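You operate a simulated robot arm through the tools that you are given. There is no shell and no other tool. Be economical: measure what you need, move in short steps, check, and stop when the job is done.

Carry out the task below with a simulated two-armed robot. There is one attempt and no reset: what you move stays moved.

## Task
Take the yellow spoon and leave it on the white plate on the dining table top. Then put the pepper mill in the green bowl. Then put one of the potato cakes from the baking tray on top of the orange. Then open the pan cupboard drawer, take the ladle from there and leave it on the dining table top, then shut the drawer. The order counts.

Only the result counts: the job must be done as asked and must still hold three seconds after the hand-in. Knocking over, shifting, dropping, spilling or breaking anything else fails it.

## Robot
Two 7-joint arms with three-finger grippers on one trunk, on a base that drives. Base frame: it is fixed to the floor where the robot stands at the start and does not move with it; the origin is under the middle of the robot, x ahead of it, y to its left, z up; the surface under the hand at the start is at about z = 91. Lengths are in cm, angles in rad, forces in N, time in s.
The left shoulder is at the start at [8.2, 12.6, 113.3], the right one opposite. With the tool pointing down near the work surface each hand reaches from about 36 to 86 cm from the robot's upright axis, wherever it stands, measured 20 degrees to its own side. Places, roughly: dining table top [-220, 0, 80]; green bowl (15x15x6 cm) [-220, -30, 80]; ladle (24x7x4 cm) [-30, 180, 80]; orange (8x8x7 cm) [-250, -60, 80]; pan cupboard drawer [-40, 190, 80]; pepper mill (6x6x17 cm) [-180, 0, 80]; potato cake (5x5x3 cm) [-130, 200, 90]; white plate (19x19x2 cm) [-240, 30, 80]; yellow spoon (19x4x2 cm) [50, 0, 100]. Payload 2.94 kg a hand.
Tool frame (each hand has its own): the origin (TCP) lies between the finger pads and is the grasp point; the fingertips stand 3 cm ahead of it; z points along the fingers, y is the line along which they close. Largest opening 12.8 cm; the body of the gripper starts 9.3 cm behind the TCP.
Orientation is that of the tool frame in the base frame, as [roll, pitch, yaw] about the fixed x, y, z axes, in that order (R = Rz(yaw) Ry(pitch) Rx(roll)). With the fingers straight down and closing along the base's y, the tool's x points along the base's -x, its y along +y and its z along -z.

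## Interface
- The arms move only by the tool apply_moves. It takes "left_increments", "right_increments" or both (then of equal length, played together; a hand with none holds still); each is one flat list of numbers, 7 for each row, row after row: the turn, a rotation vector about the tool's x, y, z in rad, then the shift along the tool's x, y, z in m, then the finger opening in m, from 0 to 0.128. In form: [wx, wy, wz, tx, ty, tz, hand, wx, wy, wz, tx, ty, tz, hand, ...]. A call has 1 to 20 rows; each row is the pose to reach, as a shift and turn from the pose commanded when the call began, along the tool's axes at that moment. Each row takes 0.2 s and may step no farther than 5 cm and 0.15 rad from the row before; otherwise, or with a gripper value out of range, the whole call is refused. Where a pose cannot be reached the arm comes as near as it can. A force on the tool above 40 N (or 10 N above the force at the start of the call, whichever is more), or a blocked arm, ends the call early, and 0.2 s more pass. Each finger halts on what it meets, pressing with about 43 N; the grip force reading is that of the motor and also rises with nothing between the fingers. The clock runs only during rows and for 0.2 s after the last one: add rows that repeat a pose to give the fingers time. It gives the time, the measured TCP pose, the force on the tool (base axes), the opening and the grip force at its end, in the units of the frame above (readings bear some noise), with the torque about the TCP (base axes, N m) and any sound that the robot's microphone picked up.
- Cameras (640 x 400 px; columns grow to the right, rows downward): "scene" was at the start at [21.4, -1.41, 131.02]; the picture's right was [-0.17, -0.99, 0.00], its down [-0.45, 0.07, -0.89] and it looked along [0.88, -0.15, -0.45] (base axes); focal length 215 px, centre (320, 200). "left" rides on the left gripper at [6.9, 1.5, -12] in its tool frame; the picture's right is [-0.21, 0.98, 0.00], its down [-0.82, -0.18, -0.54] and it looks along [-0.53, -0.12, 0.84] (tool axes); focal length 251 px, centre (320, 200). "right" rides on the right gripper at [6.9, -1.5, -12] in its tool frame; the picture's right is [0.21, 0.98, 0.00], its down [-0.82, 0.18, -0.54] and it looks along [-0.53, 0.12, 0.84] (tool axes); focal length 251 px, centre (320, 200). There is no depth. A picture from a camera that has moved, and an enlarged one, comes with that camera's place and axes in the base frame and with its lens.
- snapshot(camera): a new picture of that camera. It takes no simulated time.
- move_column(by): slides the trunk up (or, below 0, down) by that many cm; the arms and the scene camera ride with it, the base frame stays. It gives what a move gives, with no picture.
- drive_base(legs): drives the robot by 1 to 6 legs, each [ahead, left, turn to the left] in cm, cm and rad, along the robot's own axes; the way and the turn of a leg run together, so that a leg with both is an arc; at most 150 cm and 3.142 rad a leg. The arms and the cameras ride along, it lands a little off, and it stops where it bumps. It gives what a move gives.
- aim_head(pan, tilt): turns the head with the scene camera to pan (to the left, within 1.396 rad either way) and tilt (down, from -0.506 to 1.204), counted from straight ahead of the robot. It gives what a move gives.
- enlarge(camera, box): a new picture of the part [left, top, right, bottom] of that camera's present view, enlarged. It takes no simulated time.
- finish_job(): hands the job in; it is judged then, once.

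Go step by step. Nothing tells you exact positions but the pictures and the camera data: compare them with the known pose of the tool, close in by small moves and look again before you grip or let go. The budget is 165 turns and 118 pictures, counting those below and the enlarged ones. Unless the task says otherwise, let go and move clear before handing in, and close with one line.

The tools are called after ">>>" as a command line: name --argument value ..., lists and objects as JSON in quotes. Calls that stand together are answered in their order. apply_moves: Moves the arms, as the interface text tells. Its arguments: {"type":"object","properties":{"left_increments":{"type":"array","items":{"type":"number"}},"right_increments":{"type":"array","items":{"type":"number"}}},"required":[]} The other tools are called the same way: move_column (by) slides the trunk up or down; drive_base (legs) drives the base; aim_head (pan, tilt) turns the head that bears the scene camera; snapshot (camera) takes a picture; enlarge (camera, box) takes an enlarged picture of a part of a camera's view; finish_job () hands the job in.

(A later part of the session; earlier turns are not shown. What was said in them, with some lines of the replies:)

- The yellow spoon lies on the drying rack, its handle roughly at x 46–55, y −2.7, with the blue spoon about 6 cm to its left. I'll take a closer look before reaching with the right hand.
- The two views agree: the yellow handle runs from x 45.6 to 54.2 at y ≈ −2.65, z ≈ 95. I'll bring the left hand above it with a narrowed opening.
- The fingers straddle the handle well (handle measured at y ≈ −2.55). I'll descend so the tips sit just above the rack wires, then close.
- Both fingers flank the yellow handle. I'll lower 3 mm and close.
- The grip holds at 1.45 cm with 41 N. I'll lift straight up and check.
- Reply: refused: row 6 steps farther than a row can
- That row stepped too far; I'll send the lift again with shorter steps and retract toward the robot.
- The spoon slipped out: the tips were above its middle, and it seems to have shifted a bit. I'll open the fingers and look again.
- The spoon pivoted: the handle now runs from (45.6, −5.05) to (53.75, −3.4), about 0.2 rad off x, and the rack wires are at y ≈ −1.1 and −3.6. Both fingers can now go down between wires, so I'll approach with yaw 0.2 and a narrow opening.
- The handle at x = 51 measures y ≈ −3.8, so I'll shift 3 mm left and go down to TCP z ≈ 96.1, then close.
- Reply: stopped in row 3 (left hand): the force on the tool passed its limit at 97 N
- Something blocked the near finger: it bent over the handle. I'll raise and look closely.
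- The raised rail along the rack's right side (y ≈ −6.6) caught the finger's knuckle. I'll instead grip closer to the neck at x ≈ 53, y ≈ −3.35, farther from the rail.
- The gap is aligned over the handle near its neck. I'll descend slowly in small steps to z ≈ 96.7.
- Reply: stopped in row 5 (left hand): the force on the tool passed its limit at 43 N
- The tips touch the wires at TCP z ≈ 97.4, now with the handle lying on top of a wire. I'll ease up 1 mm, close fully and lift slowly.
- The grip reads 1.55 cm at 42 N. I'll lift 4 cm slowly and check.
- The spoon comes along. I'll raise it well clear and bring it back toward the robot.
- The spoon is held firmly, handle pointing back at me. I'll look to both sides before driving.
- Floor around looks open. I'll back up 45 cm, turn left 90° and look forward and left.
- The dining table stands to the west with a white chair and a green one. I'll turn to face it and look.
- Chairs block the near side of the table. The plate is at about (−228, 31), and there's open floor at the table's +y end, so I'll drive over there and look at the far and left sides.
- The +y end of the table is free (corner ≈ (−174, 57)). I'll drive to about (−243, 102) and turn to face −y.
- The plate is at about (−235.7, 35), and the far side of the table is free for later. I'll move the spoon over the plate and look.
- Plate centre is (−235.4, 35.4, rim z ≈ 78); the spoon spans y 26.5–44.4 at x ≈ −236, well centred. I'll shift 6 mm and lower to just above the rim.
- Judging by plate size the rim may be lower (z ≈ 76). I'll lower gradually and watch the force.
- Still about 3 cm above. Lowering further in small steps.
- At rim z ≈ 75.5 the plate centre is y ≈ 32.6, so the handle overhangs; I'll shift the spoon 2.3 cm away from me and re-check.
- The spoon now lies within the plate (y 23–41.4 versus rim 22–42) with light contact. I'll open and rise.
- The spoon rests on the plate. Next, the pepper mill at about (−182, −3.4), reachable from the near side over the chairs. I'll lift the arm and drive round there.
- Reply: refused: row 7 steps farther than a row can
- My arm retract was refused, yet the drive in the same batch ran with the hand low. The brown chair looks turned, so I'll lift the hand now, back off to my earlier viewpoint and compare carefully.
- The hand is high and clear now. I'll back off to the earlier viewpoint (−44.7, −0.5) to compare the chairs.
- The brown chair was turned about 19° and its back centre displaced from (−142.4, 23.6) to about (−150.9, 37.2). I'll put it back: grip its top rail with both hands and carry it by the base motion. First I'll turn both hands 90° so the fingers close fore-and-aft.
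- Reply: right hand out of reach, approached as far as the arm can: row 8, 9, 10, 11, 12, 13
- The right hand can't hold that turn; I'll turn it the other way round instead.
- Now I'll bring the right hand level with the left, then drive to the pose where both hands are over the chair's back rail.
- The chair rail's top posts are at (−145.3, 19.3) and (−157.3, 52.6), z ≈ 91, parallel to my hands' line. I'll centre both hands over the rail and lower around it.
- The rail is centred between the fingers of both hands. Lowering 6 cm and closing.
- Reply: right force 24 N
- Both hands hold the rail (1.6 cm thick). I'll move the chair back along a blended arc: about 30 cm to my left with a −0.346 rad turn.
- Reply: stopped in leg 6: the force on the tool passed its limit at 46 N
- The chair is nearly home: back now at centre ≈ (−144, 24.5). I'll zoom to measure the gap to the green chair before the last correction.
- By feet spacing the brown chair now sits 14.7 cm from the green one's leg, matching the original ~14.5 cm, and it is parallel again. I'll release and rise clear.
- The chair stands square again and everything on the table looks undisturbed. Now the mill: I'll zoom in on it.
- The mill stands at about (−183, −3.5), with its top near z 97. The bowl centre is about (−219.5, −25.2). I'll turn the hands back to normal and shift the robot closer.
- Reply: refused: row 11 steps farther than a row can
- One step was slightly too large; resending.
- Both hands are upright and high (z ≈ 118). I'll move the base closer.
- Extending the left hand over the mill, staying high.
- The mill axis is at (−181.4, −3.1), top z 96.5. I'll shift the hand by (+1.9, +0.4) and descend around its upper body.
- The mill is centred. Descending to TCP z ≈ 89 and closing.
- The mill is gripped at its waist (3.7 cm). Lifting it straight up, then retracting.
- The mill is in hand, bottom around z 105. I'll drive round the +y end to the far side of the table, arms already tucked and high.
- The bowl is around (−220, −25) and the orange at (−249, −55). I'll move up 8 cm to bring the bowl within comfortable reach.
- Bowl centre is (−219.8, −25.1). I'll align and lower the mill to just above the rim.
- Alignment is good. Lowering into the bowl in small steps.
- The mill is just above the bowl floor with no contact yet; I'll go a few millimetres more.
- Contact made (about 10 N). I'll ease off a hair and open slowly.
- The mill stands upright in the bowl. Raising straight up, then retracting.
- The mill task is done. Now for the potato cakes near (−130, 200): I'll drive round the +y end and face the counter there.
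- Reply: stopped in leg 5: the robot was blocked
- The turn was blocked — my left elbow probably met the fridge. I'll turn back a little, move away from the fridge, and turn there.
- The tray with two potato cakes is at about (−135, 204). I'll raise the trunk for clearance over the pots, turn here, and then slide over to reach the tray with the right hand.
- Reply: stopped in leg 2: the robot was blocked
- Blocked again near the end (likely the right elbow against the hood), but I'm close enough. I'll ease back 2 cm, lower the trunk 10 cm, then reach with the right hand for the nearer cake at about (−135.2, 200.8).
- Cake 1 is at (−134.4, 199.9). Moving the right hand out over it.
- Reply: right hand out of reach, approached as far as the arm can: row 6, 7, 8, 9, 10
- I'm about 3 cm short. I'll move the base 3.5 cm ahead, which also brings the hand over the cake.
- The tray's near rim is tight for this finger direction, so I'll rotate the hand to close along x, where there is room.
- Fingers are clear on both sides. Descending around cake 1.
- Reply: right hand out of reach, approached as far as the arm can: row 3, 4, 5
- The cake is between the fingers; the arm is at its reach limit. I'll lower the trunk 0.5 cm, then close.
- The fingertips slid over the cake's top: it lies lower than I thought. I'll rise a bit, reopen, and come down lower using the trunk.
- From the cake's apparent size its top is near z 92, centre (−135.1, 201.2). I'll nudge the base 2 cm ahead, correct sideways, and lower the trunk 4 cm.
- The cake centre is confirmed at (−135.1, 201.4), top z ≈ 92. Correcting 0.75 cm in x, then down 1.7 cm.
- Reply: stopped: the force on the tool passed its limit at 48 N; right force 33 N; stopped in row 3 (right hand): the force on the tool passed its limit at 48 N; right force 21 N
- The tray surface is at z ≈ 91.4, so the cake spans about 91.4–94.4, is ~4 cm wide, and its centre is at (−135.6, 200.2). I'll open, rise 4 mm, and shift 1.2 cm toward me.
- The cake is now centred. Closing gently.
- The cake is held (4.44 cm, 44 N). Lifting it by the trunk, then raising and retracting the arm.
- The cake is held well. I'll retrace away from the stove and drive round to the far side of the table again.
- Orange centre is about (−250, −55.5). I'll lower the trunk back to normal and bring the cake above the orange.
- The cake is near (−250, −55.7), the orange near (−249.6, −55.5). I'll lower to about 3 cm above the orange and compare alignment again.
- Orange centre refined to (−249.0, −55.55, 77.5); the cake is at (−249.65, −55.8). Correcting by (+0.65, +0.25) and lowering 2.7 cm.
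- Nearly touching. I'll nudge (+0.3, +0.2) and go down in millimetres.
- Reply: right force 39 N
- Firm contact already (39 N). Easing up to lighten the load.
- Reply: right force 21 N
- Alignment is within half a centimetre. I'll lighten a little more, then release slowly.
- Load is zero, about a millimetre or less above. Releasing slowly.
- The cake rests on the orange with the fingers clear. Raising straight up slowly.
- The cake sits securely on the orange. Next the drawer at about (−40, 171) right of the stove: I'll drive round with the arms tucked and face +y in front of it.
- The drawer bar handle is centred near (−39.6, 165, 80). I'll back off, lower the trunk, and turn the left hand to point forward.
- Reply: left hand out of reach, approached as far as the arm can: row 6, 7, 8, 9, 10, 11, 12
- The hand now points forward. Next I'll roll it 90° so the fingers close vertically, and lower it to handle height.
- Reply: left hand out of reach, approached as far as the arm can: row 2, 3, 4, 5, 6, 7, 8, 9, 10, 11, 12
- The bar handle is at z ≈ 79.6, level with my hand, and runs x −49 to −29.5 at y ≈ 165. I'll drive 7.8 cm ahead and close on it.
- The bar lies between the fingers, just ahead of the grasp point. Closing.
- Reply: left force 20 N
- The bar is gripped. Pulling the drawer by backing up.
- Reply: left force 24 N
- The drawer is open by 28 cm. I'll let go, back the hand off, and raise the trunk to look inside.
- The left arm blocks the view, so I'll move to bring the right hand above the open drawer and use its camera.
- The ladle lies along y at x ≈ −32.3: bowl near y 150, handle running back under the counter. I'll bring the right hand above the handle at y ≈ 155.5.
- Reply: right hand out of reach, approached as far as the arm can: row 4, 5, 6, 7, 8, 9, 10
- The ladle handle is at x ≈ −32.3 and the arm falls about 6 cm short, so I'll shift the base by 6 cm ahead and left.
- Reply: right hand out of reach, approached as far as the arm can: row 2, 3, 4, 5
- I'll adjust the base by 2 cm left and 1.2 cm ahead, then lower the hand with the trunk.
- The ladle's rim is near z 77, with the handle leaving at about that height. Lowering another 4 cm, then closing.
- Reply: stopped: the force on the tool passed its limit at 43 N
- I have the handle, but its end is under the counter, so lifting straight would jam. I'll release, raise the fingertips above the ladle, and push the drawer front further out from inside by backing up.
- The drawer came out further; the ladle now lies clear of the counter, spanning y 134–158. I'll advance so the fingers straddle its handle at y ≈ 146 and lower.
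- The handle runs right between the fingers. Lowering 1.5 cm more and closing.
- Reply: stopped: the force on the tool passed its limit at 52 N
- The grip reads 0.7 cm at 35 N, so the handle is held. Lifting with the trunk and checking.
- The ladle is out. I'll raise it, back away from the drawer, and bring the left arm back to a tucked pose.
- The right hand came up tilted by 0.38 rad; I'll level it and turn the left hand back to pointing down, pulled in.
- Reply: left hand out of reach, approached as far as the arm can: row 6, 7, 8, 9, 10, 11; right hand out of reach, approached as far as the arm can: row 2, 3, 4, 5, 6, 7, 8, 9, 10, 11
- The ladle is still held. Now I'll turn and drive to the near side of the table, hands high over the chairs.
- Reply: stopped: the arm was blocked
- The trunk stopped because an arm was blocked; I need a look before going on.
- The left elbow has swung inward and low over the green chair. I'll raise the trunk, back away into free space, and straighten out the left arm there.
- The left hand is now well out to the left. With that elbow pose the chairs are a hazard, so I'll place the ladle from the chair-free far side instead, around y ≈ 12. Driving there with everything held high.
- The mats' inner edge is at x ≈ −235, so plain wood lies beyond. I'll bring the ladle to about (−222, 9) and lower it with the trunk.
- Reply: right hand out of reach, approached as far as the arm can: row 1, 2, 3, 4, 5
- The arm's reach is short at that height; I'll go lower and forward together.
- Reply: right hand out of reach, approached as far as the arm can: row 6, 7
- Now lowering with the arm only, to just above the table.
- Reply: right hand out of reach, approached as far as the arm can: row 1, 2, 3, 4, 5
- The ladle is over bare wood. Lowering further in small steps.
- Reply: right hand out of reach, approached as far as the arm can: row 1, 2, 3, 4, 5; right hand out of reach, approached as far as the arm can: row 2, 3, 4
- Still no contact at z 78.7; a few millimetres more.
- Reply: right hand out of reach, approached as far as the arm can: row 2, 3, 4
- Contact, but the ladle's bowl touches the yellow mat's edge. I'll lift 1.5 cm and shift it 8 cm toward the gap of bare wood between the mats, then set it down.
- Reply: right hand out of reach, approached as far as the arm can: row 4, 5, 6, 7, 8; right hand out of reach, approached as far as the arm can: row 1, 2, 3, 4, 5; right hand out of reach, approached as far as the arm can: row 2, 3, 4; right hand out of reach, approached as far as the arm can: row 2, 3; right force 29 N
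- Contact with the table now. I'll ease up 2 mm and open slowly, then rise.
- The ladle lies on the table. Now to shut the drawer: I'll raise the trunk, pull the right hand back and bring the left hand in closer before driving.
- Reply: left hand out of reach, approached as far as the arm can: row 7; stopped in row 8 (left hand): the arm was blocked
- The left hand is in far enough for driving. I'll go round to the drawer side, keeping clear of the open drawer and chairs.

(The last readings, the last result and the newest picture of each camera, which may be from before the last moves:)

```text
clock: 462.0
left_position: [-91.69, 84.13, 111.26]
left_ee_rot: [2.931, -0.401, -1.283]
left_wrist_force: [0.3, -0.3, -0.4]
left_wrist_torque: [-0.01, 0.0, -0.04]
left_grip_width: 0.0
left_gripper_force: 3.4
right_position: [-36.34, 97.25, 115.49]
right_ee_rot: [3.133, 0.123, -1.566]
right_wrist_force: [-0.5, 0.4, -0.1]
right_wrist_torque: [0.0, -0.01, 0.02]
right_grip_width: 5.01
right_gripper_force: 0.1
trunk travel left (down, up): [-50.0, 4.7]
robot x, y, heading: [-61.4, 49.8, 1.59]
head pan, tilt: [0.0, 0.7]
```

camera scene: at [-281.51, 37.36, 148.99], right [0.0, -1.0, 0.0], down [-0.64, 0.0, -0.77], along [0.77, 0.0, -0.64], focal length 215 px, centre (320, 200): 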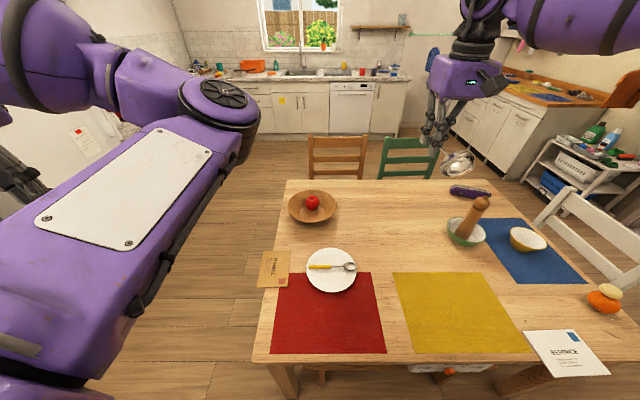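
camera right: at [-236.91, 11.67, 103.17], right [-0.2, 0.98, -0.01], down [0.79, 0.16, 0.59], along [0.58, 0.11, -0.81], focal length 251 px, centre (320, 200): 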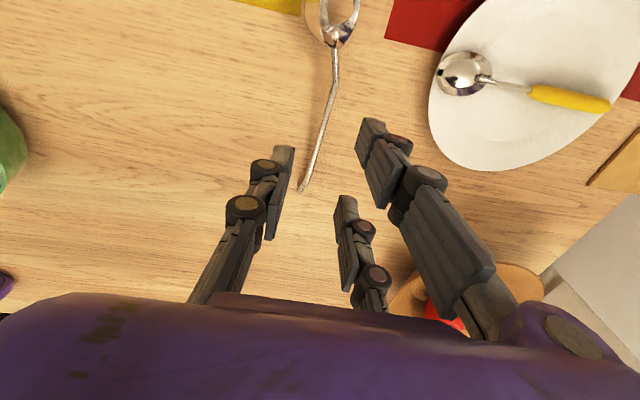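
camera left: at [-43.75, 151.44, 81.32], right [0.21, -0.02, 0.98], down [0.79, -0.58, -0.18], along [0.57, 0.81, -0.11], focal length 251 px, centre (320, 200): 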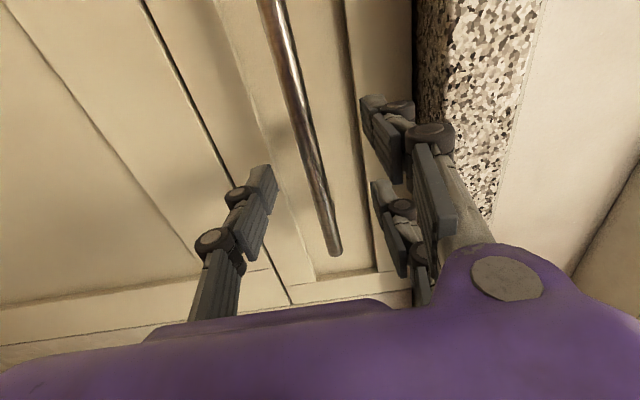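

The right hand is in the better pose and lines up with the drawer. I'll back off a little and turn the right hand to point forward, fingers closed, to push with.

>>> drive_base --legs '[[-25, 0, -0.019]]'

>>> apply_moves --right_increments '[0, -0.1448, 0, -0.025, 0, 0, 0.03, 0, -0.2896, 0, -0.05, 0, 0, 0.01, 0, -0.4344, 0, -0.075, 0, 0, 0, 0, -0.5792, 0, -0.1, 0, 0, 0, 0, -0.724, 0, -0.125, 0, 0, 0, 0, -0.8688, 0, -0.15, 0, 0, 0, 0, -1.0136, 0, -0.175, 0, 0, 0, 0, -1.1584, 0, -0.2, 0, 0, 0, 0, -1.3032, 0, -0.225, 0, 0, 0, 0, -1.448, 0, -0.25, 0, 0, 0, 0, -1.448, 0, -0.25, 0, 0, 0]'

```text
clock: 463.8
left_position: [-90.88, 59.71, 111.21]
left_ee_rot: [2.933, -0.404, -1.307]
left_wrist_force: [0.4, 0.7, 1.0]
left_wrist_torque: [0.0, 0.02, -0.01]
left_grip_width: 0.01
left_gripper_force: 3.7
right_position: [-35.21, 71.97, 115.52]
right_ee_rot: [3.133, 0.12, -1.586]
right_wrist_force: [-0.6, 0.0, -0.1]
right_wrist_torque: [-0.05, -0.04, 0.0]
right_grip_width: 4.99
right_gripper_force: 0.1
trunk travel left (down, up): [-50.0, 4.7]
robot x, y, heading: [-61.06, 24.34, 1.563]
head pan, tilt: [0.0, 0.7]
```

```text
clock: 466.2
left_position: [-90.75, 59.71, 111.28]
left_ee_rot: [2.933, -0.403, -1.303]
left_wrist_force: [0.7, 0.3, 0.3]
left_wrist_torque: [0.0, -0.02, -0.04]
left_grip_width: 0.0
left_gripper_force: 2.9
right_position: [-36.43, 94.24, 124.39]
right_ee_rot: [3.117, 1.302, -1.614]
right_wrist_force: [-0.5, 0.0, 0.7]
right_wrist_torque: [0.03, 0.01, 0.0]
right_grip_width: 0.0
right_gripper_force: 3.1
right hand out of reach, approached as far as the arm can: row 8, 9, 10, 11
trunk travel left (down, up): [-50.0, 4.7]
robot x, y, heading: [-61.11, 24.78, 1.566]
head pan, tilt: [0.0, 0.7]
```

The hand points forward, tilted 15° down, at x ≈ −36. I'll lower the trunk so the fingertips meet the drawer handle at z ≈ 80.

>>> move_column --by -43

```text
refused: -43 is not a number from -40 to 40
```

>>> move_column --by -40

>>> move_column --by -3.2

```text
clock: 470.0
left_position: [-90.84, 59.7, 71.25]
left_ee_rot: [2.934, -0.403, -1.306]
left_wrist_force: [0.0, -0.2, 0.2]
left_wrist_torque: [-0.01, 0.01, 0.0]
left_grip_width: 0.0
left_gripper_force: 2.7
right_position: [-36.56, 94.19, 84.45]
right_ee_rot: [3.116, 1.298, -1.615]
right_wrist_force: [-0.9, -0.1, -0.2]
right_wrist_torque: [-0.02, -0.04, -0.02]
right_grip_width: 0.0
right_gripper_force: 3.3
trunk travel left (down, up): [-10.0, 44.7]
robot x, y, heading: [-61.04, 24.35, 1.568]
head pan, tilt: [0.0, 0.7]
```

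```text
clock: 470.8
left_position: [-90.92, 59.7, 68.08]
left_ee_rot: [2.934, -0.402, -1.305]
left_wrist_force: [0.9, -1.1, 0.2]
left_wrist_torque: [0.03, -0.03, 0.0]
left_grip_width: 0.01
left_gripper_force: 3.3
right_position: [-36.58, 94.11, 81.3]
right_ee_rot: [3.117, 1.301, -1.612]
right_wrist_force: [-0.8, -0.5, 0.2]
right_wrist_torque: [0.01, 0.02, 0.0]
right_grip_width: 0.02
right_gripper_force: 3.1
trunk travel left (down, up): [-6.8, 47.9]
robot x, y, heading: [-61.49, 24.67, 1.568]
head pan, tilt: [0.0, 0.7]
```

>>> move_column --by -0.9

>>> drive_base --legs '[[58, 0, 0]]'

```text
clock: 471.4
left_position: [-91.01, 59.67, 67.24]
left_ee_rot: [2.934, -0.401, -1.303]
left_wrist_force: [-0.8, 0.1, -0.7]
left_wrist_torque: [0.02, -0.01, 0.0]
left_grip_width: 0.0
left_gripper_force: 3.4
right_position: [-36.59, 94.14, 80.32]
right_ee_rot: [3.116, 1.301, -1.615]
right_wrist_force: [0.2, 0.0, 0.2]
right_wrist_torque: [-0.03, 0.02, 0.01]
right_grip_width: 0.0
right_gripper_force: 3.0
trunk travel left (down, up): [-5.9, 48.8]
robot x, y, heading: [-61.4, 24.54, 1.57]
head pan, tilt: [0.0, 0.7]
```

```text
clock: 474.7
left_position: [-90.61, 117.91, 67.2]
left_ee_rot: [2.932, -0.401, -1.304]
left_wrist_force: [1.4, 0.4, -0.4]
left_wrist_torque: [0.01, 0.0, 0.01]
left_grip_width: 0.0
left_gripper_force: 2.8
right_position: [-36.37, 152.55, 80.4]
right_ee_rot: [3.116, 1.299, -1.612]
right_wrist_force: [-0.6, 0.1, 0.1]
right_wrist_torque: [-0.01, 0.0, 0.01]
right_grip_width: 0.01
right_gripper_force: 2.8
trunk travel left (down, up): [-5.9, 48.8]
robot x, y, heading: [-61.21, 82.64, 1.57]
head pan, tilt: [0.0, 0.7]
```

No jam so far; the tips are at y ≈ 155.5. Pushing the rest until it stops.

>>> drive_base --legs '[[8, 0, 0]]'

>>> drive_base --legs '[[4, 0, 0]]'

```text
clock: 475.7
left_position: [-90.73, 126.03, 67.27]
left_ee_rot: [2.932, -0.402, -1.302]
left_wrist_force: [0.3, -0.5, -0.5]
left_wrist_torque: [-0.05, 0.02, 0.04]
left_grip_width: 0.0
left_gripper_force: 3.0
right_position: [-36.47, 160.52, 80.32]
right_ee_rot: [3.115, 1.298, -1.613]
right_wrist_force: [0.5, 1.0, 0.5]
right_wrist_torque: [0.01, 0.0, 0.0]
right_grip_width: 0.0
right_gripper_force: 3.4
trunk travel left (down, up): [-5.9, 48.8]
robot x, y, heading: [-61.17, 90.69, 1.569]
head pan, tilt: [0.0, 0.7]
```

```text
clock: 476.6
left_position: [-90.69, 128.54, 67.27]
left_ee_rot: [2.933, -0.403, -1.306]
left_wrist_force: [-0.4, -0.8, 0.3]
left_wrist_torque: [-0.03, 0.02, -0.02]
left_grip_width: 0.0
left_gripper_force: 2.6
right_position: [-36.44, 162.53, 80.51]
right_ee_rot: [3.116, 1.303, -1.613]
right_wrist_force: [3.0, -12.4, 3.4]
right_wrist_torque: [0.01, 0.06, 0.12]
right_grip_width: 0.0
right_gripper_force: 2.7
trunk travel left (down, up): [-5.9, 48.8]
robot x, y, heading: [-61.45, 93.4, 1.567]
head pan, tilt: [0.0, 0.7]
stopped in leg 1: the force on the tool passed its limit at 128 N (the readings are from after the stop); the commanded pose is now the measured one
```

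A hard stop at tip y ≈ 165.4, where the handle sat when shut. I'll back off and check with the last picture.

>>> drive_base --legs '[[-30, 0, 0]]'

>>> snapshot --camera "scene"

```text
clock: 478.7
left_position: [-90.82, 98.56, 67.16]
left_ee_rot: [2.932, -0.403, -1.302]
left_wrist_force: [0.2, 0.3, 0.3]
left_wrist_torque: [0.02, 0.02, 0.01]
left_grip_width: 0.02
left_gripper_force: 3.2
right_position: [-36.57, 132.57, 80.38]
right_ee_rot: [3.118, 1.299, -1.614]
right_wrist_force: [0.1, 1.1, 0.7]
right_wrist_torque: [-0.01, 0.02, -0.01]
right_grip_width: 0.0
right_gripper_force: 3.2
trunk travel left (down, up): [-5.9, 48.8]
robot x, y, heading: [-61.26, 63.05, 1.569]
head pan, tilt: [0.0, 0.7]
```

```text
0 pictures are left
camera scene: at [-61.2, 93.84, 97.61], right [1.0, 0.0, 0.0], down [0.0, -0.64, -0.77], along [0.0, 0.77, -0.64], focal length 215 px, centre (320, 200)
```

scene: 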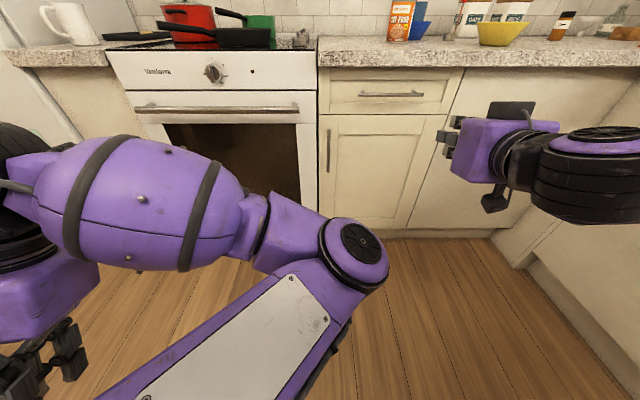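

The drawer is shut flush, and the last views showed the other items in place: spoon on the plate, mill in the green bowl, cake on the orange, ladle on the table. My hands are clear, so I'm handing in.

>>> finish_job

```text
The job is handed in.
```

All four tasks are done in order and the drawer is shut, but early on my low hand pushed the brown dining chair out of place. I moved it back close to its original position by eye, so a small offset may remain, and one of my arms may also have brushed the green chair later.
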